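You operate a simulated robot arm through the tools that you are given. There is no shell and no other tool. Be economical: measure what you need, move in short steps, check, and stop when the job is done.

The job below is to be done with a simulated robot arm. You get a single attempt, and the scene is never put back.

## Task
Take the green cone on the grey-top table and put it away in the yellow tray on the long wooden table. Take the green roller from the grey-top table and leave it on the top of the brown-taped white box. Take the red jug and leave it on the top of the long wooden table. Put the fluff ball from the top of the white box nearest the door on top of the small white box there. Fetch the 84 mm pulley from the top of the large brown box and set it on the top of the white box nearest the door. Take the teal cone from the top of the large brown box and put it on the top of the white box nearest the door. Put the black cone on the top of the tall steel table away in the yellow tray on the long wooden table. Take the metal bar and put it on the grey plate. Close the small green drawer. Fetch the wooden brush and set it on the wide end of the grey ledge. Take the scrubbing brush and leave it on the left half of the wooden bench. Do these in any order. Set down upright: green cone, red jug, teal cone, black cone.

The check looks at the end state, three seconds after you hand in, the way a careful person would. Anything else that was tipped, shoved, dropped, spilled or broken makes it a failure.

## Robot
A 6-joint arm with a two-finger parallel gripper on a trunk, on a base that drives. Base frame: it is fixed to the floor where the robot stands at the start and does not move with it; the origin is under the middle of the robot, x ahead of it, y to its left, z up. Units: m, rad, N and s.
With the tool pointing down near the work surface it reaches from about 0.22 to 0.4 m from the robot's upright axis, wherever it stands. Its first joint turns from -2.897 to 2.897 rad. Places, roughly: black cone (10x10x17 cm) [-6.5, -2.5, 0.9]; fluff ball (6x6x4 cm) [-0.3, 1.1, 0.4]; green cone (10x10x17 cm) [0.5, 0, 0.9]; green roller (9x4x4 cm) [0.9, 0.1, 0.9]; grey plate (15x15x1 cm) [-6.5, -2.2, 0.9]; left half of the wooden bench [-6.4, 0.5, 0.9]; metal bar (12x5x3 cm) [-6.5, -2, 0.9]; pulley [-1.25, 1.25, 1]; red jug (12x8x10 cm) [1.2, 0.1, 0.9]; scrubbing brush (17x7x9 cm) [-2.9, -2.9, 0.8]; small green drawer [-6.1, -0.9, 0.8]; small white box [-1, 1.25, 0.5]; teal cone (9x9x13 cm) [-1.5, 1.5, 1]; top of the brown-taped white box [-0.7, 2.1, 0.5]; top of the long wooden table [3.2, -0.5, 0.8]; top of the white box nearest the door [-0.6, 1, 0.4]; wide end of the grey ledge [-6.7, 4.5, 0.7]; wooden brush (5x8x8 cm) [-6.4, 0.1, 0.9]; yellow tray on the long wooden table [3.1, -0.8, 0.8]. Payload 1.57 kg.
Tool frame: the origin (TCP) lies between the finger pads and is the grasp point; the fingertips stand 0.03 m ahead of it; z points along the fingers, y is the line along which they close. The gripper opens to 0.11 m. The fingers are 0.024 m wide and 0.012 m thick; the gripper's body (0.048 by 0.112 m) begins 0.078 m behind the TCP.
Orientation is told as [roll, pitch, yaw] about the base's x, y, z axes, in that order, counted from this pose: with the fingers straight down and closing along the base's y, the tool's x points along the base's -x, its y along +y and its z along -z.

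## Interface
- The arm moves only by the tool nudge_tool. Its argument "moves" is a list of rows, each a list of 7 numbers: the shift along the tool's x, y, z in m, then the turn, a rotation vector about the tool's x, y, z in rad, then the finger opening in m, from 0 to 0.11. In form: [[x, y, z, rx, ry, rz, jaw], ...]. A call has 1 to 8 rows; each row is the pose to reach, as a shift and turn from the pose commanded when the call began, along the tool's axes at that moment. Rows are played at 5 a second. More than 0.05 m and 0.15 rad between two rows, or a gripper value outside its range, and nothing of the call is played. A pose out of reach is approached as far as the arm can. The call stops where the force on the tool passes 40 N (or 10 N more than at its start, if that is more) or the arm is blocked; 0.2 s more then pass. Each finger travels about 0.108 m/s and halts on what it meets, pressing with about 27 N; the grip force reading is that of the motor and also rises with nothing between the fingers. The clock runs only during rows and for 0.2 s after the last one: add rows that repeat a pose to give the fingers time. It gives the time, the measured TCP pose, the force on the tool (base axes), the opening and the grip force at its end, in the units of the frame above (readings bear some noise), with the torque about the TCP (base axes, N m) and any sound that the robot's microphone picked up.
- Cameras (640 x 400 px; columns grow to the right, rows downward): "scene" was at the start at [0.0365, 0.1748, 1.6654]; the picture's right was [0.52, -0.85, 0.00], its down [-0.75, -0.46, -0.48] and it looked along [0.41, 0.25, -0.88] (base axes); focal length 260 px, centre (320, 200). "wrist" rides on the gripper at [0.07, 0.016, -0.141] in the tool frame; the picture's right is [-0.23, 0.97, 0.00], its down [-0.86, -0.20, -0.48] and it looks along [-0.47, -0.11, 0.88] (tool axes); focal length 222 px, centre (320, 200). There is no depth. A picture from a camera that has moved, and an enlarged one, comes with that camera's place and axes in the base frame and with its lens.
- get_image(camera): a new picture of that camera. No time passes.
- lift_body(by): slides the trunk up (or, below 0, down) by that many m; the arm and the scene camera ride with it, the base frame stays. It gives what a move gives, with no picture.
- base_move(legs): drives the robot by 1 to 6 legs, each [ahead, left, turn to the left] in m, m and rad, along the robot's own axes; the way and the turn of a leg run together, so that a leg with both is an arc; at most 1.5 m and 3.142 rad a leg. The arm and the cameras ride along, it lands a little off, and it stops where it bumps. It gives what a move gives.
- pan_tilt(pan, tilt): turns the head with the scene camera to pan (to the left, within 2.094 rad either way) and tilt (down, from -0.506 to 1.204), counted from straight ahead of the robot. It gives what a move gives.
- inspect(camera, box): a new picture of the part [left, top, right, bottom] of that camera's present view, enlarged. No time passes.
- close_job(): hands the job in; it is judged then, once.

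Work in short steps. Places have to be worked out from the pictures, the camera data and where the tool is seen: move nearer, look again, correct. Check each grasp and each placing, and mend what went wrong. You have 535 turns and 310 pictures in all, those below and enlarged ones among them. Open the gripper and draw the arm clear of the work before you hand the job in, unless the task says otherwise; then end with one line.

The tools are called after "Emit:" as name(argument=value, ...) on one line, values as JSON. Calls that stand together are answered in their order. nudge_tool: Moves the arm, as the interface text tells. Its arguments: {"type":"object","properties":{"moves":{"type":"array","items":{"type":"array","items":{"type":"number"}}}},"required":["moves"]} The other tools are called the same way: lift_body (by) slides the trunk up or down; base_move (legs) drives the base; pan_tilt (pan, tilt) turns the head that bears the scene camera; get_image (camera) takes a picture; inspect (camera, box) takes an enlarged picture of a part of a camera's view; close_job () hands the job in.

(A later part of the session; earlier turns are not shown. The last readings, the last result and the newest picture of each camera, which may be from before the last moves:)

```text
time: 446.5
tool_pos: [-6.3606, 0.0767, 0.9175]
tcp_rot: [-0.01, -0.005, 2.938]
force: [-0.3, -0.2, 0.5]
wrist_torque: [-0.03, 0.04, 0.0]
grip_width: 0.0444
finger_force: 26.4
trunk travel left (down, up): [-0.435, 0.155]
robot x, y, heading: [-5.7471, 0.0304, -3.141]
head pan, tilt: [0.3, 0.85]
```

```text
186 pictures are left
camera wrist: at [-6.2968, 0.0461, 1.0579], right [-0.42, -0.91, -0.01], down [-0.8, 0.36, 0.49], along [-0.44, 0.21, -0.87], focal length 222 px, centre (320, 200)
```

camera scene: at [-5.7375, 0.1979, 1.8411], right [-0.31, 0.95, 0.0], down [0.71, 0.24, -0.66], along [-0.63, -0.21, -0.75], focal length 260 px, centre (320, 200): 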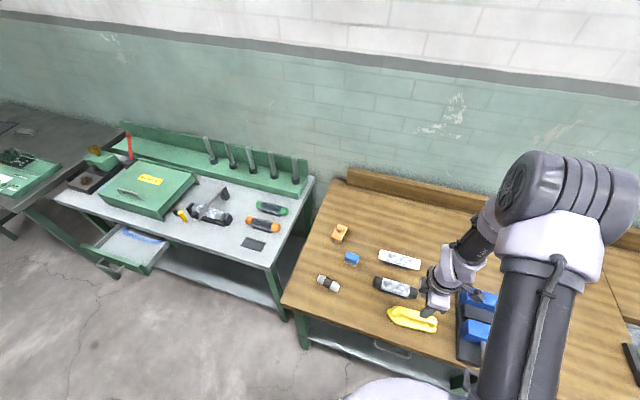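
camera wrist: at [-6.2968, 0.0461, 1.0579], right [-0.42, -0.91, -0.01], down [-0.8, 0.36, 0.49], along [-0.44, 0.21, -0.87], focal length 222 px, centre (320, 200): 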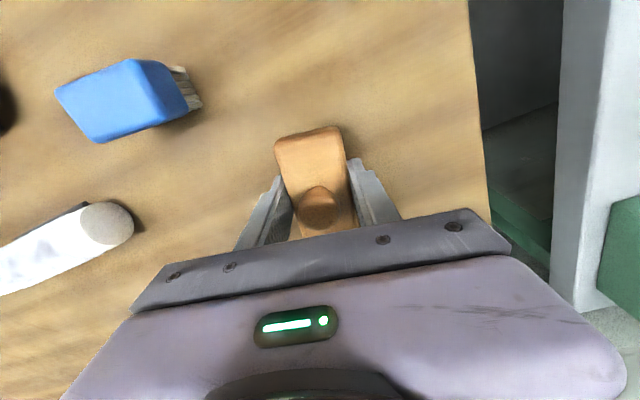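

Gripped at 44 mm. I lift 13 cm and retract.

Emit:
nudge_tool(moves=[[0, 0, -0.04, 0, 0, 0, 0.025], [0, 0, -0.08, 0, 0, 0, 0.025], [0.01, 0, -0.12, 0, 0, 0, 0.025], [0.05, -0.005, -0.13, 0, 0, 0, 0.025], [0.09, -0.01, -0.14, 0, 0, 0, 0.025], [0.13, -0.015, -0.15, 0, 0, 0, 0.025], [0.17, -0.02, -0.15, 0, 0, 0, 0.025]])

Emit:
get_image(camera="wrist")

```text
time: 448.1
tool_pos: [-6.1882, 0.059, 1.0677]
tcp_rot: [-0.011, -0.008, 2.937]
force: [0.1, -0.5, -0.9]
wrist_torque: [0.02, -0.01, 0.03]
grip_width: 0.0445
finger_force: 27.2
trunk travel left (down, up): [-0.435, 0.155]
robot x, y, heading: [-5.7476, 0.0255, -3.135]
head pan, tilt: [0.3, 0.85]
```

```text
185 pictures are left
camera wrist: at [-6.1233, 0.0288, 1.2076], right [-0.42, -0.91, -0.01], down [-0.79, 0.36, 0.49], along [-0.44, 0.21, -0.87], focal length 222 px, centre (320, 200)
```

wrist: 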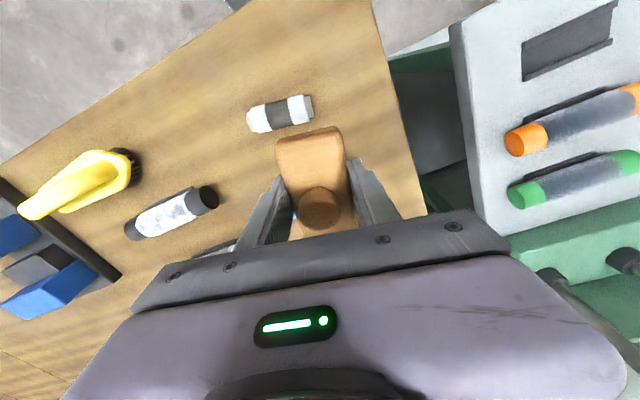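

Held. I back off and go north to look at the way to the grey ledge.

Emit:
base_move(legs=[[-0.5, 0, 0], [0, -1.45, 0]])

Emit:
pan_tilt(pan=-1.0, tilt=0.45)

Emit:
get_image(camera="scene")

Emit:
pan_tilt(pan=-1.8, tilt=0.45)

Emit:
get_image(camera="scene")

```text
time: 457.8
tool_pos: [-5.7147, 1.5053, 1.0674]
tcp_rot: [-0.011, -0.005, 2.956]
force: [-0.2, -0.4, -0.8]
wrist_torque: [0.01, 0.03, -0.02]
grip_width: 0.0444
finger_force: 27.2
trunk travel left (down, up): [-0.435, 0.155]
robot x, y, heading: [-5.2695, 1.4799, -3.121]
head pan, tilt: [0.3, 0.85]
```

```text
time: 459.3
tool_pos: [-5.713, 1.5051, 1.0666]
tcp_rot: [-0.01, -0.006, 2.958]
force: [0.6, -0.3, -0.8]
wrist_torque: [0.02, 0.01, -0.02]
grip_width: 0.0444
finger_force: 27.4
trunk travel left (down, up): [-0.435, 0.155]
robot x, y, heading: [-5.2729, 1.4804, -3.113]
head pan, tilt: [-1.0, 0.45]
```

```text
184 pictures are left
camera scene: at [-5.2992, 1.4163, 1.8755], right [0.83, 0.56, 0.0], down [0.24, -0.36, -0.9], along [-0.5, 0.75, -0.44], focal length 260 px, centre (320, 200)
```

scene: 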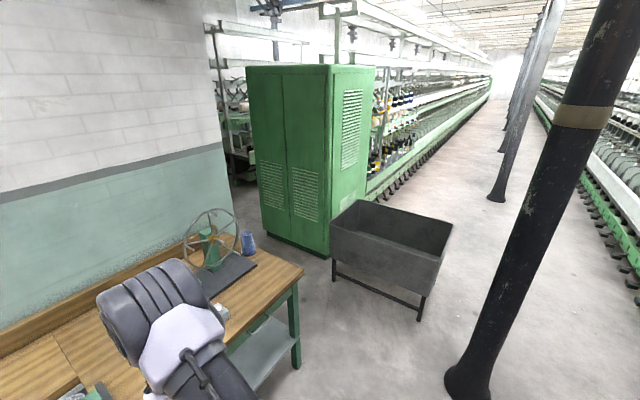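

```text
time: 460.4
tool_pos: [-5.7143, 1.5041, 1.0671]
tcp_rot: [-0.01, -0.004, 2.956]
force: [-0.1, 0.7, -0.6]
wrist_torque: [0.0, -0.03, -0.02]
grip_width: 0.0446
finger_force: 26.5
trunk travel left (down, up): [-0.435, 0.155]
robot x, y, heading: [-5.2723, 1.4815, -3.118]
head pan, tilt: [-1.799, 0.45]
```

```text
183 pictures are left
camera scene: at [-5.229, 1.43, 1.8755], right [0.98, -0.2, 0.0], down [-0.09, -0.43, -0.9], along [0.18, 0.88, -0.44], focal length 260 px, centre (320, 200)
```

scene: 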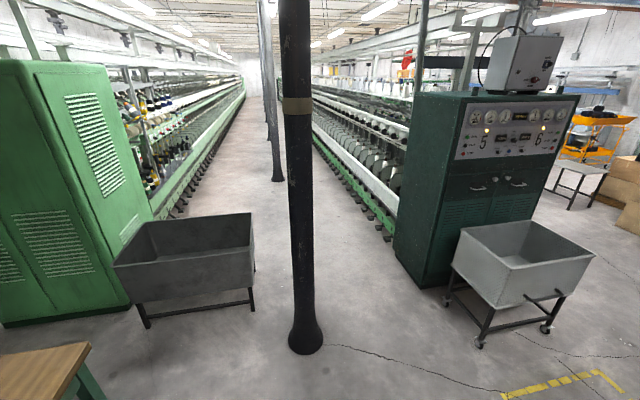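

The left spinning frame lies west; the crate and pillar block the direct way. I go east of the pillar (x≈−4.3), then north to y≈4.5.

Emit:
base_move(legs=[[0, -0.42, -0.022], [-0.96, 0, 0], [0, -1.3, 0], [0, -1.3, 0]])

Emit:
pan_tilt(pan=0.0, tilt=0.5)

Emit:
get_image(camera="scene")

```text
time: 480.0
tool_pos: [-4.7976, 4.5609, 1.0673]
tcp_rot: [-0.011, -0.005, 2.95]
force: [0.1, 0.8, -0.3]
wrist_torque: [0.0, -0.01, -0.01]
grip_width: 0.0443
finger_force: 26.7
trunk travel left (down, up): [-0.435, 0.155]
robot x, y, heading: [-4.3558, 4.5309, -3.122]
head pan, tilt: [-1.799, 0.45]
```

```text
time: 481.8
tool_pos: [-4.7976, 4.5607, 1.068]
tcp_rot: [-0.009, -0.005, 2.951]
force: [0.5, 0.1, -0.8]
wrist_torque: [-0.05, 0.02, -0.03]
grip_width: 0.0446
finger_force: 27.3
trunk travel left (down, up): [-0.435, 0.155]
robot x, y, heading: [-4.3583, 4.534, -3.123]
head pan, tilt: [0.0, 0.499]
```

```text
182 pictures are left
camera scene: at [-4.4231, 4.3916, 1.871], right [-0.02, 1.0, 0.0], down [0.48, 0.01, -0.88], along [-0.88, -0.01, -0.48], focal length 260 px, centre (320, 200)
```

scene: 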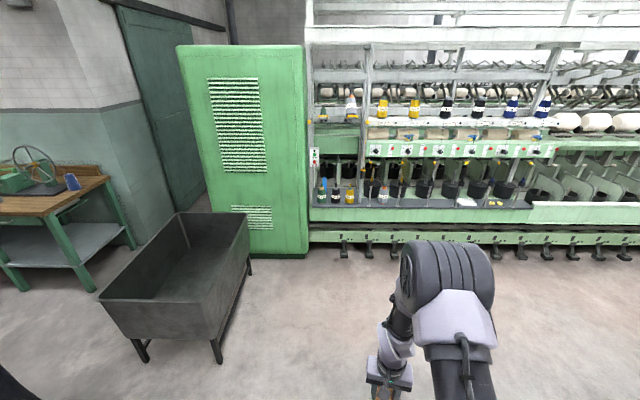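

The ledge with bobbins is on the frame ahead. I drive 1.2 m nearer and look closely.

Emit:
base_move(legs=[[1.2, 0, -0.02]])

Emit:
pan_tilt(pan=0.0, tilt=0.75)

Emit:
get_image(camera="scene")

```text
time: 488.0
tool_pos: [-6.017, 4.5836, 1.0665]
tcp_rot: [-0.011, -0.006, 2.909]
force: [-0.9, 0.9, -1.2]
wrist_torque: [0.0, 0.03, -0.02]
grip_width: 0.0446
finger_force: 27.5
trunk travel left (down, up): [-0.435, 0.155]
robot x, y, heading: [-5.5774, 4.534, 3.117]
head pan, tilt: [0.0, 0.499]
```

```text
time: 488.7
tool_pos: [-6.0177, 4.5823, 1.0663]
tcp_rot: [-0.01, -0.007, 2.91]
force: [-0.2, -0.6, -2.1]
wrist_torque: [-0.02, 0.01, -0.02]
grip_width: 0.0447
finger_force: 26.6
trunk travel left (down, up): [-0.435, 0.155]
robot x, y, heading: [-5.5709, 4.5348, 3.117]
head pan, tilt: [0.0, 0.75]
```

```text
181 pictures are left
camera scene: at [-5.6421, 4.3988, 1.8491], right [0.02, 1.0, 0.0], down [0.68, -0.02, -0.73], along [-0.73, 0.02, -0.68], focal length 260 px, centre (320, 200)
```

scene: 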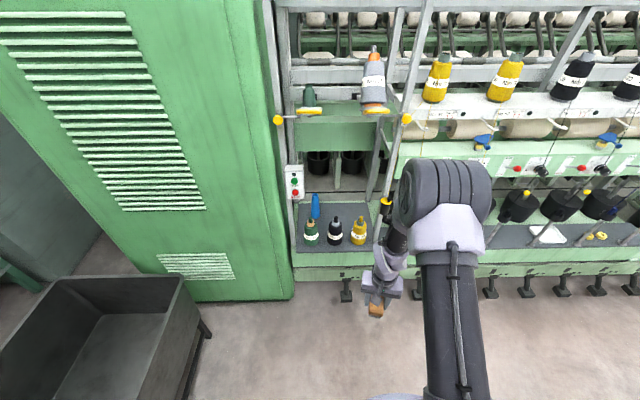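

Emit:
inspect(camera="scene", box=[270, 150, 430, 290])

```text
2.86 times, centred on (350, 220) of scene
camera zoom: at [-5.6421, 4.3988, 1.8491], right [0.02, 1.0, 0.0], down [0.68, -0.02, -0.73], along [-0.73, 0.02, -0.68], focal length 744 px, centre (234, 143)
```

zoom: 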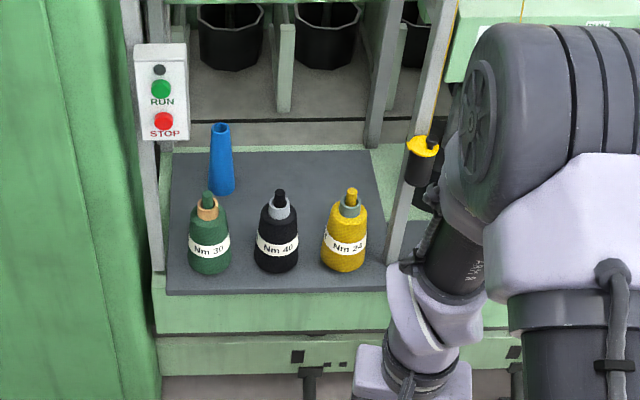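

The wide end carries three bobbins and a blue tube, with free space behind the middle/right bobbins (around (−6.70, 4.57)). I need to know the overhead clearance: I lower the trunk and look more level.

Emit:
lift_body(by=-0.4)

Emit:
pan_tilt(pan=0.0, tilt=0.45)

Emit:
get_image(camera="scene")

Emit:
inspect(camera="scene", box=[240, 100, 440, 250])

```text
time: 492.6
tool_pos: [-6.0169, 4.5841, 0.6677]
tcp_rot: [-0.011, -0.006, 2.91]
force: [-0.7, -0.2, -0.5]
wrist_torque: [0.02, 0.04, -0.02]
grip_width: 0.0444
finger_force: 26.9
trunk travel left (down, up): [-0.035, 0.555]
robot x, y, heading: [-5.5781, 4.5376, 3.117]
head pan, tilt: [0.0, 0.75]
```

```text
time: 493.4
tool_pos: [-6.0174, 4.5834, 0.6668]
tcp_rot: [-0.01, -0.007, 2.909]
force: [0.5, -0.2, -1.0]
wrist_torque: [-0.02, 0.0, 0.01]
grip_width: 0.0445
finger_force: 26.8
trunk travel left (down, up): [-0.035, 0.555]
robot x, y, heading: [-5.578, 4.5324, 3.115]
head pan, tilt: [0.0, 0.45]
```

```text
179 pictures are left
camera scene: at [-5.6513, 4.3991, 1.4755], right [0.02, 1.0, 0.0], down [0.44, -0.01, -0.9], along [-0.9, 0.02, -0.44], focal length 260 px, centre (320, 200)
```

scene: 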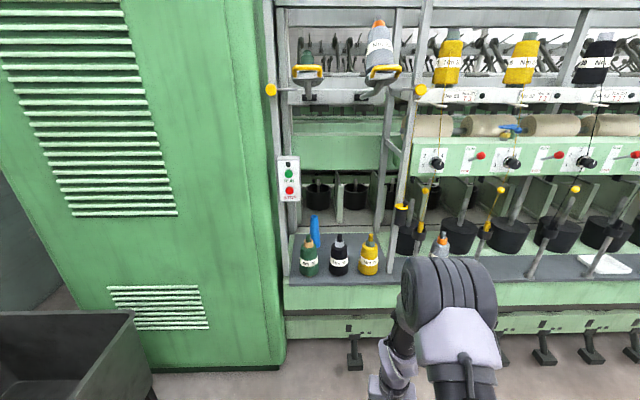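

```text
2.67 times, centred on (340, 175) of scene
camera zoom: at [-5.6513, 4.3991, 1.4755], right [0.02, 1.0, 0.0], down [0.44, -0.01, -0.9], along [-0.9, 0.02, -0.44], focal length 694 px, centre (267, 267)
```

zoom: 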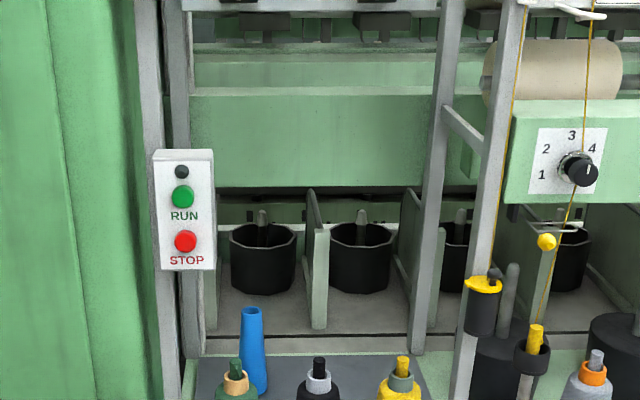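

Overhead rail is at x≈−6.53, z≈1.43, and the panel behind at x≈−6.95, so there's room. Bobbin tips reach z≈0.895. I raise to TCP ≈1.0 and approach part way.

Emit:
lift_body(by=0.2)

Emit:
nudge_tool(moves=[[0, 0, -0.04, 0, 0, 0, 0.025], [0, 0, -0.08, 0, 0, 0, 0.025], [0, 0, -0.12, 0, 0, 0, 0.025]])

Emit:
base_move(legs=[[0.35, 0.03, 0.02]])

Emit:
get_image(camera="wrist")

Emit:
pan_tilt(pan=-0.1, tilt=0.8)

Emit:
get_image(camera="scene")

```text
time: 495.5
tool_pos: [-6.0182, 4.5832, 0.8662]
tcp_rot: [-0.01, -0.006, 2.909]
force: [0.1, -0.7, -1.8]
wrist_torque: [0.0, -0.01, 0.04]
grip_width: 0.0446
finger_force: 27.3
trunk travel left (down, up): [-0.235, 0.355]
robot x, y, heading: [-5.5758, 4.5337, 3.118]
head pan, tilt: [0.0, 0.45]
```

```text
time: 496.3
tool_pos: [-6.0146, 4.5805, 0.9881]
tcp_rot: [-0.009, -0.005, 2.911]
force: [-0.2, 1.1, -0.2]
wrist_torque: [-0.02, 0.02, 0.04]
grip_width: 0.0446
finger_force: 26.8
trunk travel left (down, up): [-0.235, 0.355]
robot x, y, heading: [-5.5748, 4.5378, 3.119]
head pan, tilt: [0.0, 0.45]
```

```text
time: 498.6
tool_pos: [-6.3706, 4.5452, 0.9869]
tcp_rot: [-0.01, -0.006, 2.928]
force: [0.2, 0.8, -0.2]
wrist_torque: [0.01, -0.02, -0.02]
grip_width: 0.0449
finger_force: 26.8
trunk travel left (down, up): [-0.235, 0.355]
robot x, y, heading: [-5.9313, 4.5132, 3.139]
head pan, tilt: [0.0, 0.45]
```

```text
177 pictures are left
camera wrist: at [-6.3069, 4.5138, 1.1273], right [-0.43, -0.9, -0.01], down [-0.79, 0.37, 0.49], along [-0.44, 0.21, -0.87], focal length 222 px, centre (320, 200)
```

wrist: 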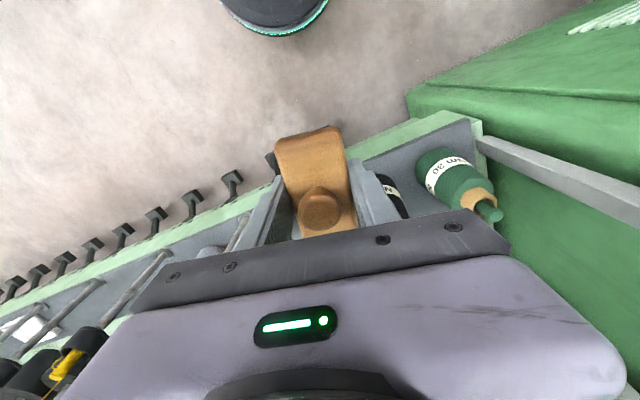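

```text
time: 499.5
tool_pos: [-6.3705, 4.5463, 0.988]
tcp_rot: [-0.01, -0.006, 2.93]
force: [-0.2, 0.0, -0.7]
wrist_torque: [0.01, -0.02, -0.02]
grip_width: 0.0449
finger_force: 27.2
trunk travel left (down, up): [-0.235, 0.355]
robot x, y, heading: [-5.9257, 4.5121, 3.134]
head pan, tilt: [-0.099, 0.799]
```

```text
176 pictures are left
camera scene: at [-5.9913, 4.3799, 1.6451], right [0.1, 0.99, 0.0], down [0.71, -0.07, -0.7], along [-0.69, 0.07, -0.72], focal length 260 px, centre (320, 200)
```

scene: 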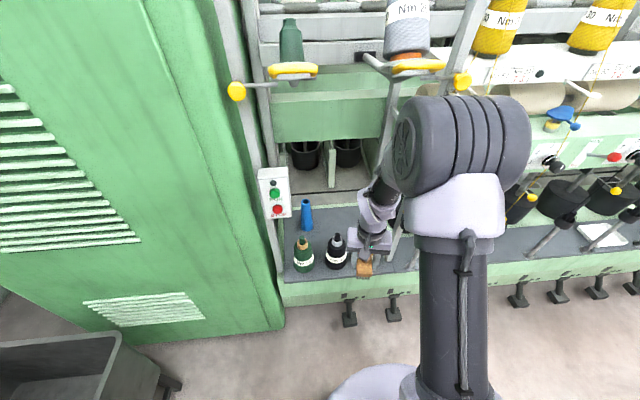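

The elbow could get near the overhead rail, so I bring the trunk lower while keeping the tool high: first the arm up, then trunk down.

Emit:
lift_body(by=-0.18)

Emit:
nudge_tool(moves=[[0, 0, -0.04, 0, 0, 0, 0.025], [0, 0, -0.08, 0, 0, 0, 0.025], [0, 0, -0.12, 0, 0, 0, 0.025], [0, 0, -0.16, 0, 0, 0, 0.025]])

Emit:
get_image(camera="scene")

```text
time: 501.5
tool_pos: [-6.3712, 4.5467, 0.8088]
tcp_rot: [-0.01, -0.005, 2.93]
force: [0.4, 0.3, -0.9]
wrist_torque: [-0.03, 0.01, -0.01]
grip_width: 0.0445
finger_force: 27.4
trunk travel left (down, up): [-0.055, 0.535]
robot x, y, heading: [-5.9313, 4.5124, 3.139]
head pan, tilt: [-0.099, 0.799]
```

```text
time: 502.5
tool_pos: [-6.3722, 4.5442, 0.9686]
tcp_rot: [-0.012, -0.005, 2.932]
force: [0.1, 1.0, -0.4]
wrist_torque: [0.0, -0.01, 0.02]
grip_width: 0.0447
finger_force: 26.9
trunk travel left (down, up): [-0.055, 0.535]
robot x, y, heading: [-5.9298, 4.5141, 3.138]
head pan, tilt: [-0.099, 0.799]
```

```text
175 pictures are left
camera scene: at [-5.991, 4.3799, 1.4651], right [0.1, 0.99, 0.0], down [0.71, -0.07, -0.7], along [-0.69, 0.07, -0.72], focal length 260 px, centre (320, 200)
```

scene: 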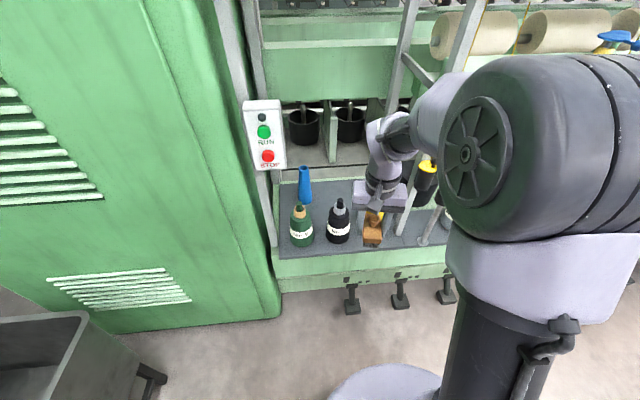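

Wrist, cup (at y≈4.72) and posts leave enough room. I raise 2 cm more and drive 0.17 m in.

Emit:
nudge_tool(moves=[[0, 0, -0.025, 0, 0, 0, 0.025]])

Emit:
base_move(legs=[[0.17, 0.0, 0]])

Emit:
get_image(camera="scene")

Emit:
get_image(camera="wrist")

```text
time: 502.9
tool_pos: [-6.3702, 4.5441, 0.994]
tcp_rot: [-0.01, -0.005, 2.93]
force: [-0.3, 0.2, -0.3]
wrist_torque: [0.01, 0.0, -0.01]
grip_width: 0.0447
finger_force: 26.9
trunk travel left (down, up): [-0.055, 0.535]
robot x, y, heading: [-5.9341, 4.5094, 3.135]
head pan, tilt: [-0.099, 0.799]
```

```text
time: 504.3
tool_pos: [-6.5404, 4.5465, 0.9939]
tcp_rot: [-0.012, -0.005, 2.927]
force: [-0.2, -0.6, -1.1]
wrist_torque: [-0.01, -0.04, 0.02]
grip_width: 0.0446
finger_force: 27.2
trunk travel left (down, up): [-0.055, 0.535]
robot x, y, heading: [-6.1, 4.5117, 3.138]
head pan, tilt: [-0.099, 0.799]
```

```text
174 pictures are left
camera scene: at [-6.1619, 4.3811, 1.465], right [0.11, 0.99, 0.0], down [0.71, -0.08, -0.7], along [-0.69, 0.07, -0.72], focal length 260 px, centre (320, 200)
```

scene: 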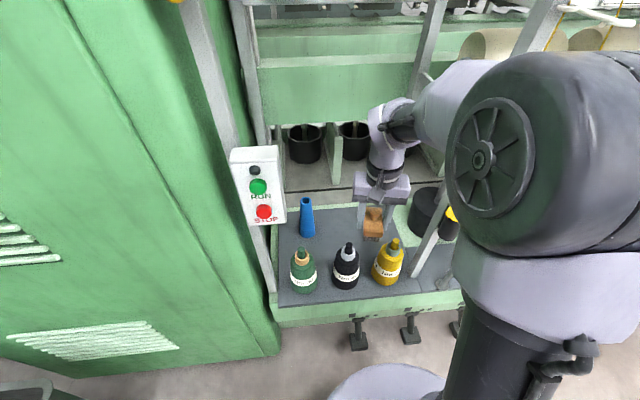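

```text
173 pictures are left
camera wrist: at [-6.4764, 4.5141, 1.1339], right [-0.43, -0.9, -0.01], down [-0.79, 0.37, 0.49], along [-0.43, 0.22, -0.87], focal length 222 px, centre (320, 200)
```

wrist: 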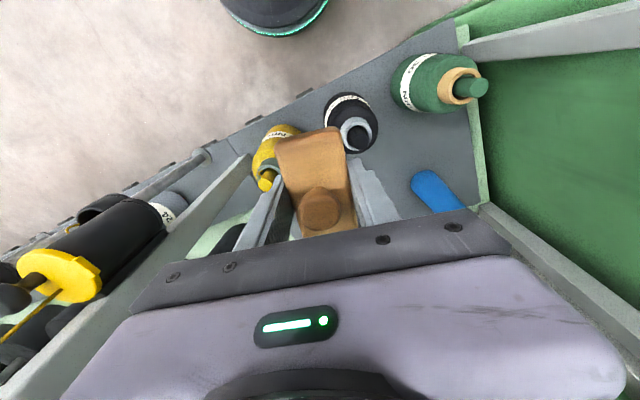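

Clear. I extend the arm 0.155 m inward at this height, passing above the bobbins.

Emit:
nudge_tool(moves=[[-0.04, 0.011, 0, 0, 0, 0, 0.025], [-0.08, 0.022, 0, 0, 0, 0, 0.025], [-0.12, 0.033, 0, 0, 0, 0, 0.025], [-0.15, 0.043, 0, 0, 0, 0, 0.025]])

Emit:
get_image(camera="scene")

Emit:
get_image(camera="wrist")

```text
time: 505.3
tool_pos: [-6.697, 4.5382, 0.9937]
tcp_rot: [-0.01, -0.006, 2.926]
force: [-0.2, -0.1, 0.0]
wrist_torque: [-0.01, -0.02, 0.0]
grip_width: 0.0444
finger_force: 26.9
trunk travel left (down, up): [-0.055, 0.535]
robot x, y, heading: [-6.1025, 4.5156, 3.137]
head pan, tilt: [-0.099, 0.799]
```

```text
172 pictures are left
camera scene: at [-6.1619, 4.3811, 1.465], right [0.11, 0.99, 0.0], down [0.71, -0.08, -0.7], along [-0.69, 0.07, -0.72], focal length 260 px, centre (320, 200)
```

scene: 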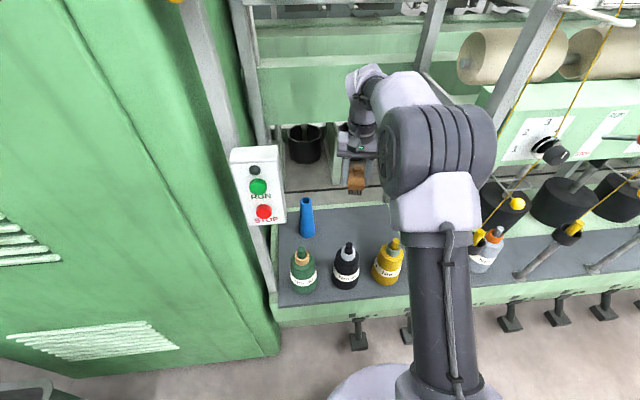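

```text
171 pictures are left
camera wrist: at [-6.6332, 4.5061, 1.1341], right [-0.43, -0.9, -0.01], down [-0.79, 0.37, 0.49], along [-0.44, 0.22, -0.87], focal length 222 px, centre (320, 200)
```

wrist: 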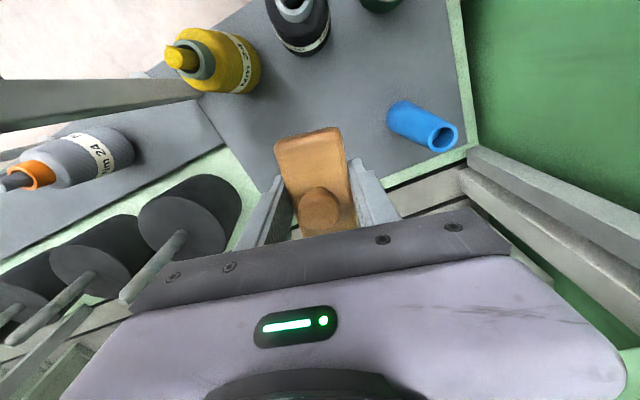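

The spot below (−6.697, 4.538) is free ledge surface. I lower down, then slowly to contact.

Emit:
nudge_tool(moves=[[0, 0, 0.04, 0, 0, 0, 0.025], [0, 0, 0.08, 0, 0, 0, 0.025], [0, 0, 0.12, 0, 0, 0, 0.025], [0, 0, 0.16, 0, 0, 0, 0.025]])

Emit:
get_image(camera="wrist")

```text
time: 506.3
tool_pos: [-6.6962, 4.5391, 0.8341]
tcp_rot: [-0.01, -0.006, 2.925]
force: [-0.6, -0.6, -0.7]
wrist_torque: [0.0, -0.05, 0.01]
grip_width: 0.0444
finger_force: 27.2
trunk travel left (down, up): [-0.055, 0.535]
robot x, y, heading: [-6.0993, 4.5153, 3.133]
head pan, tilt: [-0.099, 0.799]
```

```text
170 pictures are left
camera wrist: at [-6.632, 4.5064, 0.974], right [-0.43, -0.9, -0.01], down [-0.79, 0.37, 0.49], along [-0.44, 0.22, -0.87], focal length 222 px, centre (320, 200)
```

wrist: 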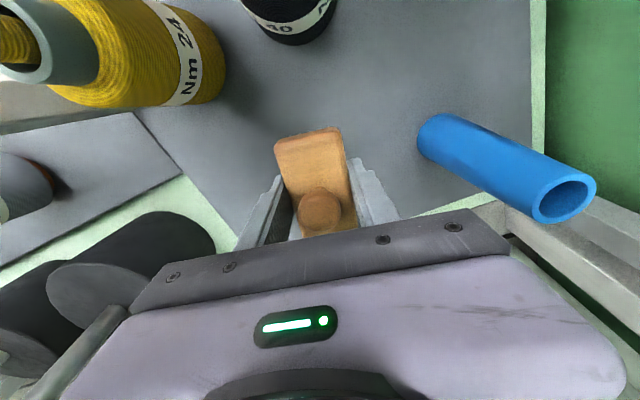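

Good clearance on both sides. Down slowly to contact.

Emit:
nudge_tool(moves=[[0, 0, 0.025, 0, 0, 0, 0.025], [0, 0, 0.035, 0, 0, 0, 0.025], [0, 0, 0.041, 0, 0, 0, 0.025], [0, 0, 0.046, 0, 0, 0, 0.025], [0, 0, 0.051, 0, 0, 0, 0.025], [0, 0, 0.056, 0, 0, 0, 0.025]])

```text
time: 507.7
tool_pos: [-6.6976, 4.539, 0.7793]
tcp_rot: [-0.011, -0.007, 2.925]
force: [0.1, -0.3, -0.7]
wrist_torque: [-0.01, -0.01, 0.01]
grip_width: 0.0445
finger_force: 27.0
trunk travel left (down, up): [-0.055, 0.535]
robot x, y, heading: [-6.1023, 4.5159, 3.13]
head pan, tilt: [-0.099, 0.799]
```

Emit:
nudge_tool(moves=[[0, 0, 0.005, 0, 0, 0, 0.025], [0, 0, 0.01, 0, 0, 0, 0.025], [0, 0, 0.014, 0, 0, 0, 0.025], [0, 0, 0.018, 0, 0, 0, 0.025], [0, 0, 0.022, 0, 0, 0, 0.025], [0, 0, 0.026, 0, 0, 0, 0.025]])

Emit:
get_image(camera="wrist")

```text
time: 509.1
tool_pos: [-6.6973, 4.5392, 0.7521]
tcp_rot: [-0.01, -0.005, 2.928]
force: [0.5, 0.2, -1.0]
wrist_torque: [-0.02, 0.02, 0.01]
grip_width: 0.0443
finger_force: 26.7
trunk travel left (down, up): [-0.055, 0.535]
robot x, y, heading: [-6.1021, 4.5173, 3.137]
head pan, tilt: [-0.099, 0.799]
```

```text
169 pictures are left
camera wrist: at [-6.6323, 4.507, 0.892], right [-0.43, -0.9, -0.01], down [-0.79, 0.37, 0.49], along [-0.43, 0.22, -0.87], focal length 222 px, centre (320, 200)
```

wrist: 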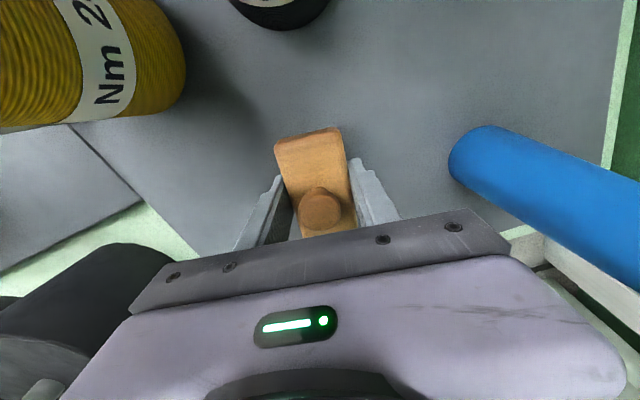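

No contact yet; continue downward slowly.

Emit:
nudge_tool(moves=[[0, 0, 0.005, 0, 0, 0, 0.025], [0, 0, 0.01, 0, 0, 0, 0.025], [0, 0, 0.014, 0, 0, 0, 0.025], [0, 0, 0.018, 0, 0, 0, 0.025], [0, 0, 0.022, 0, 0, 0, 0.025], [0, 0, 0.026, 0, 0, 0, 0.025]])

Emit:
get_image(camera="wrist")

```text
time: 510.5
tool_pos: [-6.6967, 4.5386, 0.7263]
tcp_rot: [-0.01, -0.006, 2.926]
force: [0.5, 0.4, -0.8]
wrist_torque: [0.04, -0.01, -0.04]
grip_width: 0.0443
finger_force: 27.6
trunk travel left (down, up): [-0.055, 0.535]
robot x, y, heading: [-6.0987, 4.5137, 3.137]
head pan, tilt: [-0.099, 0.799]
```

```text
168 pictures are left
camera wrist: at [-6.6325, 4.5064, 0.8666], right [-0.43, -0.9, -0.01], down [-0.79, 0.37, 0.49], along [-0.44, 0.22, -0.87], focal length 222 px, centre (320, 200)
```

wrist: 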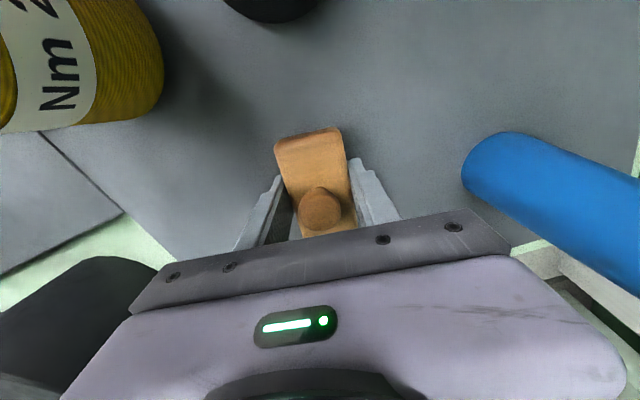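

Continue a bit further.

Emit:
nudge_tool(moves=[[0, 0, 0.004, 0, 0, 0, 0.025], [0, 0, 0.008, 0, 0, 0, 0.025], [0, 0, 0.012, 0, 0, 0, 0.025], [0, 0, 0.016, 0, 0, 0, 0.025], [0, 0, 0.02, 0, 0, 0, 0.025], [0, 0, 0.024, 0, 0, 0, 0.025]])

```text
time: 511.8
tool_pos: [-6.6975, 4.5385, 0.7093]
tcp_rot: [-0.007, -0.012, 2.924]
force: [10.8, 1.9, 25.0]
wrist_torque: [-0.74, -0.71, 0.32]
grip_width: 0.0444
finger_force: 27.1
trunk travel left (down, up): [-0.055, 0.535]
robot x, y, heading: [-6.0987, 4.5087, 3.135]
head pan, tilt: [-0.099, 0.799]
stopped in row 6: the force on the tool passed its limit at 46 N (the readings are from after the stop); the commanded pose is now the measured one
```

Contact at TCP 0.709. I check the picture before releasing.

Emit:
get_image(camera="wrist")

Emit:
get_image(camera="scene")

```text
167 pictures are left
camera wrist: at [-6.632, 4.5068, 0.8499], right [-0.43, -0.9, 0.0], down [-0.79, 0.37, 0.49], along [-0.44, 0.22, -0.87], focal length 222 px, centre (320, 200)
```

wrist: 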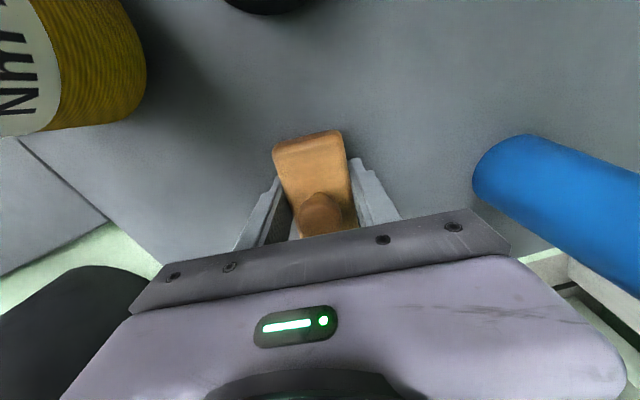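

```text
166 pictures are left
camera scene: at [-6.1577, 4.3811, 1.4653], right [0.11, 0.99, 0.0], down [0.71, -0.08, -0.7], along [-0.7, 0.07, -0.72], focal length 260 px, centre (320, 200)
```

scene: 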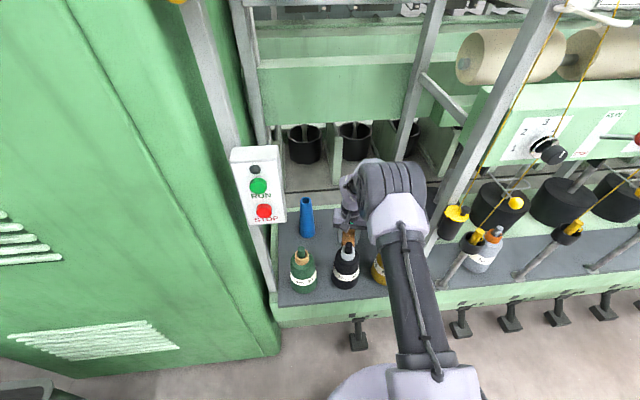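

The brush is on the ledge. I ease up 2 mm and open to 0.06, then rise straight up.

Emit:
nudge_tool(moves=[[0, 0, -0.002, 0, 0, 0, 0.046], [0, 0, -0.002, 0, 0, 0, 0.053], [0, 0, -0.002, 0, 0, 0, 0.062], [0, 0, -0.02, 0, 0, 0, 0.062], [0, 0, -0.05, 0, 0, 0, 0.062], [0, 0, -0.09, 0, 0, 0, 0.062]])

Emit:
get_image(camera="wrist")

```text
time: 513.2
tool_pos: [-6.6966, 4.5396, 0.7996]
tcp_rot: [-0.008, -0.011, 2.927]
force: [-0.4, -1.2, 0.2]
wrist_torque: [0.02, -0.01, -0.02]
grip_width: 0.0621
finger_force: 0.1
trunk travel left (down, up): [-0.055, 0.535]
robot x, y, heading: [-6.1005, 4.5125, 3.137]
head pan, tilt: [-0.099, 0.799]
```

```text
165 pictures are left
camera wrist: at [-6.6324, 4.5063, 0.9392], right [-0.43, -0.9, -0.01], down [-0.79, 0.37, 0.49], along [-0.44, 0.22, -0.87], focal length 222 px, centre (320, 200)
```

wrist: 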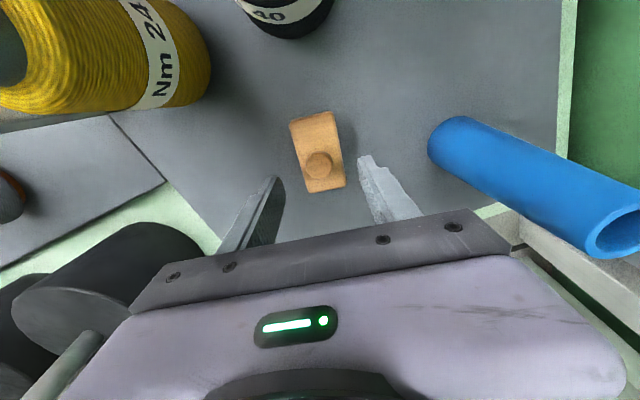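

The brush stands on the wide end. I rise to z≈0.99 and retreat with the base.

Emit:
nudge_tool(moves=[[0, 0, -0.04, 0, 0, 0, 0.062], [0, 0, -0.08, 0, 0, 0, 0.062], [0, 0, -0.12, 0, 0, 0, 0.062], [0, 0, -0.16, 0, 0, 0, 0.062], [0, 0, -0.19, 0, 0, 0, 0.062]])

Emit:
base_move(legs=[[-0.6, 0, 0]])

Emit:
pan_tilt(pan=0.0, tilt=0.6)

Emit:
inspect(camera="scene", box=[240, 120, 440, 245])

```text
time: 514.4
tool_pos: [-6.6962, 4.535, 0.9876]
tcp_rot: [-0.01, -0.012, 2.926]
force: [0.5, -0.1, 0.8]
wrist_torque: [-0.01, 0.01, -0.01]
grip_width: 0.0623
finger_force: 0.0
trunk travel left (down, up): [-0.055, 0.535]
robot x, y, heading: [-6.1026, 4.51, 3.135]
head pan, tilt: [-0.099, 0.799]
```

```text
time: 517.8
tool_pos: [-6.0951, 4.5334, 0.9867]
tcp_rot: [-0.009, -0.011, 2.921]
force: [-0.3, 0.0, 0.8]
wrist_torque: [0.02, 0.01, 0.02]
grip_width: 0.062
finger_force: 0.1
trunk travel left (down, up): [-0.055, 0.535]
robot x, y, heading: [-5.5038, 4.5059, 3.131]
head pan, tilt: [-0.099, 0.799]
```

```text
time: 518.5
tool_pos: [-6.0959, 4.5334, 0.9864]
tcp_rot: [-0.009, -0.009, 2.921]
force: [0.0, 0.3, 0.4]
wrist_torque: [-0.01, 0.01, 0.0]
grip_width: 0.0617
finger_force: 0.1
trunk travel left (down, up): [-0.055, 0.535]
robot x, y, heading: [-5.5002, 4.5058, 3.128]
head pan, tilt: [0.0, 0.6]
```

```text
3.20 times, centred on (340, 182) of scene
camera zoom: at [-5.5696, 4.3679, 1.4819], right [0.01, 1.0, 0.0], down [0.57, -0.01, -0.82], along [-0.82, 0.01, -0.57], focal length 833 px, centre (256, 256)
```

zoom: 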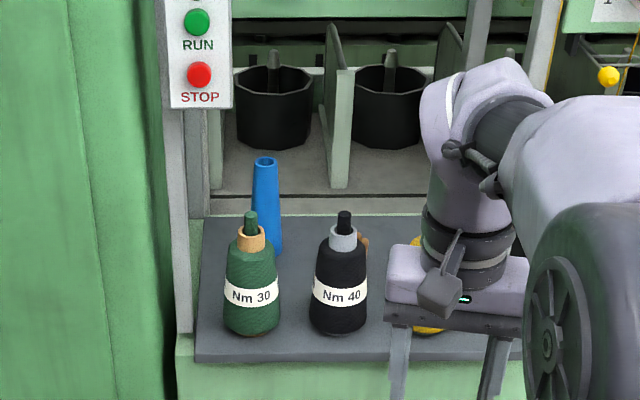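

All well. I retract the arm, straighten it, and drive back the same way to the west-wall benches.

Emit:
nudge_tool(moves=[[0.04, 0, 0, 0, 0, -0.07, 0.062], [0.08, 0, 0, 0, 0, -0.14, 0.062], [0.12, 0, 0, 0, 0, -0.2, 0.062], [0.16, 0, 0, 0, 0, -0.2, 0.062]])

Emit:
base_move(legs=[[-1.18, 0, 0.014], [0, 1.3, 0], [0, 1.3, 0], [0.93, 0, 0], [0, 1.4, 0], [0, 1.4, 0]])

Emit:
pan_tilt(pan=0.1, tilt=0.7)

Emit:
get_image(camera="scene")

```text
time: 519.5
tool_pos: [-5.9378, 4.4978, 0.9857]
tcp_rot: [-0.012, -0.008, 3.123]
force: [-0.6, -0.8, -0.7]
wrist_torque: [0.02, 0.0, 0.01]
grip_width: 0.0621
finger_force: 0.1
trunk travel left (down, up): [-0.055, 0.535]
robot x, y, heading: [-5.5009, 4.5092, 3.13]
head pan, tilt: [0.0, 0.6]
```

```text
time: 555.5
tool_pos: [-5.6617, -0.9189, 0.9846]
tcp_rot: [-0.012, -0.01, 3.107]
force: [-0.5, 0.2, 0.6]
wrist_torque: [0.01, -0.01, 0.0]
grip_width: 0.062
finger_force: 0.1
trunk travel left (down, up): [-0.055, 0.535]
robot x, y, heading: [-5.2204, -0.914, 3.116]
head pan, tilt: [0.0, 0.6]
```

```text
time: 556.2
tool_pos: [-5.6612, -0.9189, 0.9845]
tcp_rot: [-0.012, -0.009, 3.109]
force: [0.3, 0.2, -0.4]
wrist_torque: [0.01, -0.01, -0.02]
grip_width: 0.0621
finger_force: 0.1
trunk travel left (down, up): [-0.055, 0.535]
robot x, y, heading: [-5.2244, -0.9174, 3.117]
head pan, tilt: [0.099, 0.7]
```

```text
163 pictures are left
camera scene: at [-5.2903, -1.0631, 1.4734], right [-0.07, 1.0, 0.0], down [0.64, 0.05, -0.77], along [-0.76, -0.06, -0.64], focal length 260 px, centre (320, 200)
```

scene: 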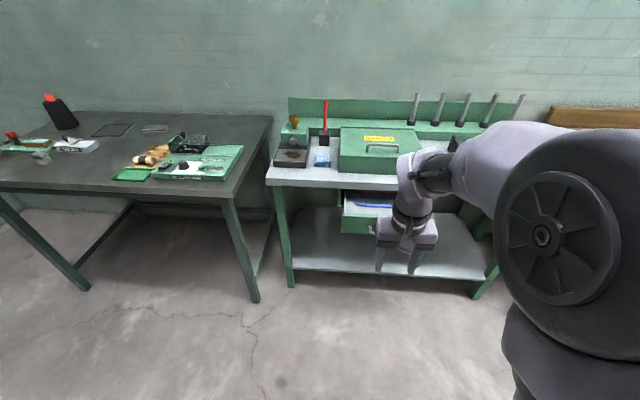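

I enlarge the drawer to see its front panel and how far it is open.

Emit:
pan_tilt(pan=0.3, tilt=0.7)

Emit:
lift_body(by=0.25)

Emit:
inspect(camera="scene", box=[330, 150, 530, 275])

```text
time: 556.9
tool_pos: [-5.6609, -0.9202, 0.9834]
tcp_rot: [-0.01, -0.008, 3.108]
force: [0.0, 0.9, 0.1]
wrist_torque: [0.01, -0.03, -0.01]
grip_width: 0.062
finger_force: 0.1
trunk travel left (down, up): [-0.055, 0.535]
robot x, y, heading: [-5.2191, -0.9159, 3.119]
head pan, tilt: [0.3, 0.7]
```

```text
time: 559.5
tool_pos: [-5.6611, -0.9193, 1.2339]
tcp_rot: [-0.011, -0.009, 3.11]
force: [0.0, 0.5, 0.3]
wrist_torque: [0.02, -0.03, 0.0]
grip_width: 0.062
finger_force: 0.1
trunk travel left (down, up): [-0.305, 0.285]
robot x, y, heading: [-5.2218, -0.9177, 3.12]
head pan, tilt: [0.3, 0.7]
```

```text
3.20 times, centred on (430, 212) of scene
camera zoom: at [-5.2874, -1.0799, 1.7232], right [-0.27, 0.96, 0.0], down [0.62, 0.17, -0.76], along [-0.74, -0.21, -0.64], focal length 833 px, centre (-32, 160)
```

zoom: 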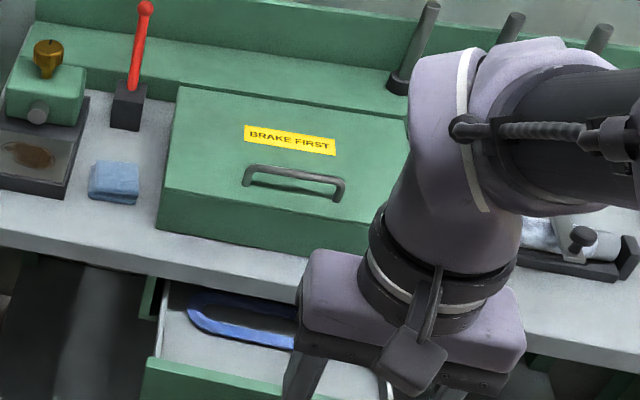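

I back up half a metre for an unobstructed view of the drawer.

Emit:
base_move(legs=[[-0.5, -0.35, 0.02]])

Emit:
pan_tilt(pan=0.35, tilt=0.6)

Emit:
inspect(camera="scene", box=[220, 130, 420, 255])

```text
time: 562.9
tool_pos: [-5.1551, -0.5854, 1.2339]
tcp_rot: [-0.011, -0.009, 3.132]
force: [-0.5, 0.2, -0.3]
wrist_torque: [0.0, 0.01, -0.02]
grip_width: 0.062
finger_force: 0.2
trunk travel left (down, up): [-0.305, 0.285]
robot x, y, heading: [-4.7189, -0.5702, -3.144]
head pan, tilt: [0.3, 0.7]
```

```text
time: 563.6
tool_pos: [-5.1541, -0.5864, 1.2339]
tcp_rot: [-0.01, -0.009, 3.132]
force: [-0.1, 0.4, -1.3]
wrist_torque: [0.0, -0.02, 0.0]
grip_width: 0.0621
finger_force: 0.1
trunk travel left (down, up): [-0.305, 0.285]
robot x, y, heading: [-4.715, -0.5724, -3.145]
head pan, tilt: [0.351, 0.6]
```

```text
3.20 times, centred on (320, 192) of scene
camera zoom: at [-4.7785, -0.7426, 1.7319], right [-0.34, 0.94, 0.0], down [0.53, 0.19, -0.82], along [-0.77, -0.28, -0.57], focal length 833 px, centre (320, 224)
```

zoom: 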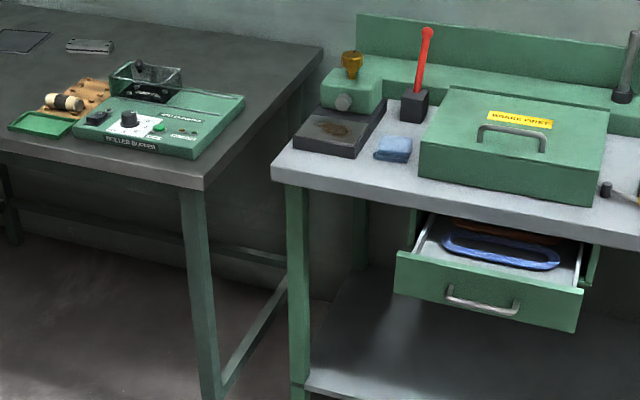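

The drawer front spans y −1.03…−0.70 at x≈−5.98, handle centre ≈(−5.94, −0.86, 0.775). I will push it shut with closed, downward fingers: drive to put the tool in front of it.

Emit:
base_move(legs=[[0, 0.28, 0.003], [0.66, 0, 0]])

Emit:
lift_body(by=-0.2)

Emit:
nudge_tool(moves=[[0, 0, 0, 0, 0, 0, 0.03], [0, 0, 0, 0, 0, 0, 0.0], [0, 0, 0, 0, 0, 0, 0.0]])

Emit:
get_image(camera="wrist")

```text
time: 568.8
tool_pos: [-5.8199, -0.8701, 1.2332]
tcp_rot: [-0.01, -0.009, 3.139]
force: [0.9, 0.0, 0.3]
wrist_torque: [-0.01, 0.02, 0.0]
grip_width: 0.062
finger_force: 0.0
trunk travel left (down, up): [-0.305, 0.285]
robot x, y, heading: [-5.3817, -0.8567, -3.134]
head pan, tilt: [0.351, 0.6]
```

```text
time: 571.0
tool_pos: [-5.8209, -0.8696, 1.0342]
tcp_rot: [-0.009, -0.01, 3.14]
force: [-0.3, -0.1, -1.3]
wrist_torque: [0.0, 0.02, 0.01]
grip_width: 0.062
finger_force: 0.1
trunk travel left (down, up): [-0.105, 0.485]
robot x, y, heading: [-5.3804, -0.8556, -3.132]
head pan, tilt: [0.351, 0.6]
```

```text
time: 571.8
tool_pos: [-5.8199, -0.8707, 1.0334]
tcp_rot: [-0.009, -0.009, 3.141]
force: [0.1, 0.4, -0.6]
wrist_torque: [0.03, -0.01, -0.02]
grip_width: 0.0
finger_force: 20.9
trunk travel left (down, up): [-0.105, 0.485]
robot x, y, heading: [-5.3799, -0.8564, -3.132]
head pan, tilt: [0.351, 0.6]
```

```text
160 pictures are left
camera wrist: at [-5.7499, -0.8883, 1.1739], right [-0.23, -0.97, -0.01], down [-0.85, 0.2, 0.49], along [-0.47, 0.12, -0.87], focal length 222 px, centre (320, 200)
```

wrist: 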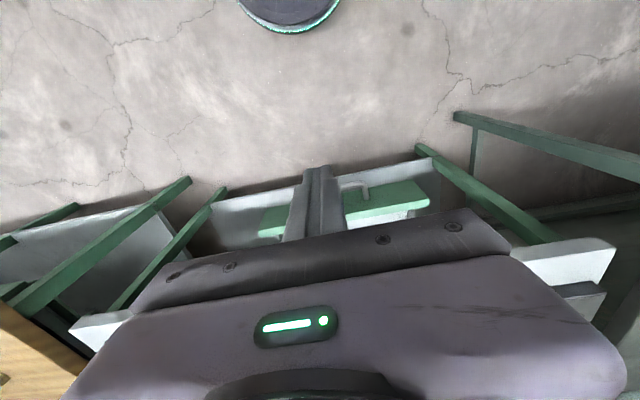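

Handle at ≈(−5.956, −0.89). The tool is 13 cm in front of it. I lower the closed fingers to z≈0.785.

Emit:
nudge_tool(moves=[[0, 0.006, 0.04, 0, 0, 0, 0], [0, 0.012, 0.085, 0, 0, 0, 0], [0, 0.016, 0.13, 0, 0, 0, 0], [0, 0.016, 0.175, 0, 0, 0, 0], [0, 0.016, 0.215, 0, 0, 0, 0], [0, 0.016, 0.248, 0, 0, 0, 0]])

Emit:
get_image(camera="wrist")

```text
time: 573.2
tool_pos: [-5.8235, -0.883, 0.7857]
tcp_rot: [-0.009, -0.008, 3.14]
force: [0.1, -0.3, 0.3]
wrist_torque: [0.01, -0.01, 0.0]
grip_width: 0.0001
finger_force: 21.6
trunk travel left (down, up): [-0.105, 0.485]
robot x, y, heading: [-5.3828, -0.8523, -3.137]
head pan, tilt: [0.351, 0.6]
```

```text
159 pictures are left
camera wrist: at [-5.7533, -0.9011, 0.926], right [-0.23, -0.97, -0.01], down [-0.85, 0.2, 0.49], along [-0.47, 0.12, -0.87], focal length 222 px, centre (320, 200)
```

wrist: 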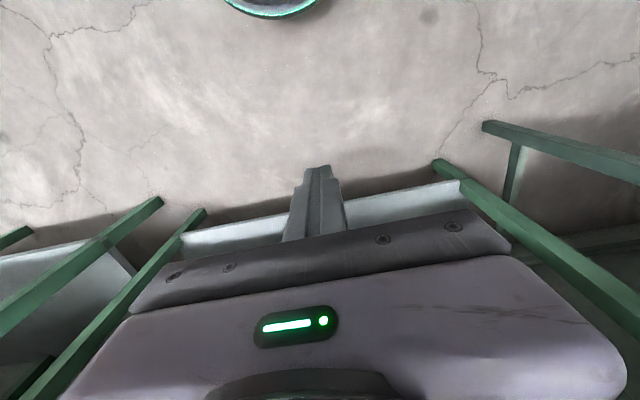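

I push forward (−x) in small steps, watching the force.

Emit:
nudge_tool(moves=[[-0.03, 0, 0, 0, 0, 0, 0], [-0.06, 0, 0, 0, 0, 0, 0], [-0.09, 0, 0, 0, 0, 0, 0], [-0.11, 0, 0, 0, 0, 0, 0], [-0.13, 0, 0, 0, 0, 0, 0]])

Emit:
get_image(camera="scene")

```text
time: 574.4
tool_pos: [-5.953, -0.8849, 0.7865]
tcp_rot: [-0.01, -0.008, 3.138]
force: [0.4, 0.0, 0.0]
wrist_torque: [-0.01, 0.04, 0.0]
grip_width: 0.0003
finger_force: 21.6
trunk travel left (down, up): [-0.105, 0.485]
robot x, y, heading: [-5.3843, -0.8524, -3.136]
head pan, tilt: [0.351, 0.6]
```

```text
158 pictures are left
camera scene: at [-5.443, -1.0242, 1.5319], right [-0.35, 0.94, 0.0], down [0.53, 0.2, -0.82], along [-0.77, -0.29, -0.57], focal length 260 px, centre (320, 200)
```

scene: 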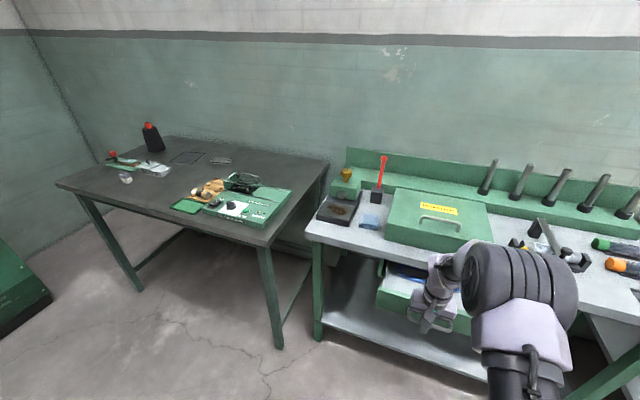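

No contact yet. Continue in 1–1.5 cm steps.

Emit:
nudge_tool(moves=[[-0.012, 0, 0, 0, 0, 0, 0], [-0.024, 0, 0, 0, 0, 0, 0], [-0.036, 0, 0, 0, 0, 0, 0], [-0.048, 0, 0, 0, 0, 0, 0]])

Emit:
inspect(camera="scene", box=[340, 210, 520, 322])

```text
time: 575.4
tool_pos: [-6.0002, -0.884, 0.7873]
tcp_rot: [-0.01, -0.008, 3.139]
force: [-0.4, -0.3, -0.3]
wrist_torque: [0.01, -0.01, -0.02]
grip_width: 0.0001
finger_force: 21.8
trunk travel left (down, up): [-0.105, 0.485]
robot x, y, heading: [-5.3832, -0.855, -3.139]
head pan, tilt: [0.351, 0.6]
```

```text
3.56 times, centred on (430, 266) of scene
camera zoom: at [-5.4427, -1.0243, 1.5319], right [-0.35, 0.94, 0.0], down [0.53, 0.2, -0.83], along [-0.77, -0.29, -0.56], focal length 925 px, centre (-71, -35)
```

zoom: 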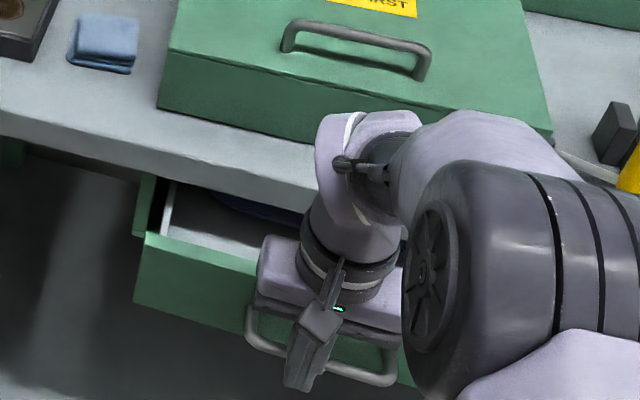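

Comparing views, the drawer has already slid ~6 cm (front now ≈−6.06) under little force. I keep pushing in small steps until it resists.

Emit:
nudge_tool(moves=[[-0.008, 0, 0, 0, 0, 0, 0], [-0.016, 0, 0, 0, 0, 0, 0], [-0.024, 0, 0, 0, 0, 0, 0], [-0.032, 0, 0, 0, 0, 0, 0]])

Emit:
inspect(camera="scene", box=[340, 210, 520, 322])

```text
time: 576.4
tool_pos: [-6.0316, -0.8829, 0.7877]
tcp_rot: [-0.011, -0.01, 3.139]
force: [1.2, 0.9, 0.1]
wrist_torque: [0.03, 0.0, -0.03]
grip_width: 0.0001
finger_force: 21.8
trunk travel left (down, up): [-0.105, 0.485]
robot x, y, heading: [-5.3837, -0.8531, -3.132]
head pan, tilt: [0.351, 0.6]
```

```text
3.56 times, centred on (430, 266) of scene
camera zoom: at [-5.4426, -1.0242, 1.532], right [-0.35, 0.94, 0.0], down [0.53, 0.2, -0.83], along [-0.77, -0.29, -0.56], focal length 925 px, centre (-71, -35)
```

zoom: 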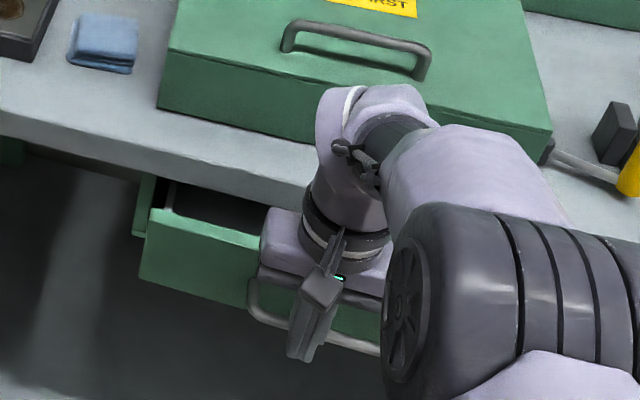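

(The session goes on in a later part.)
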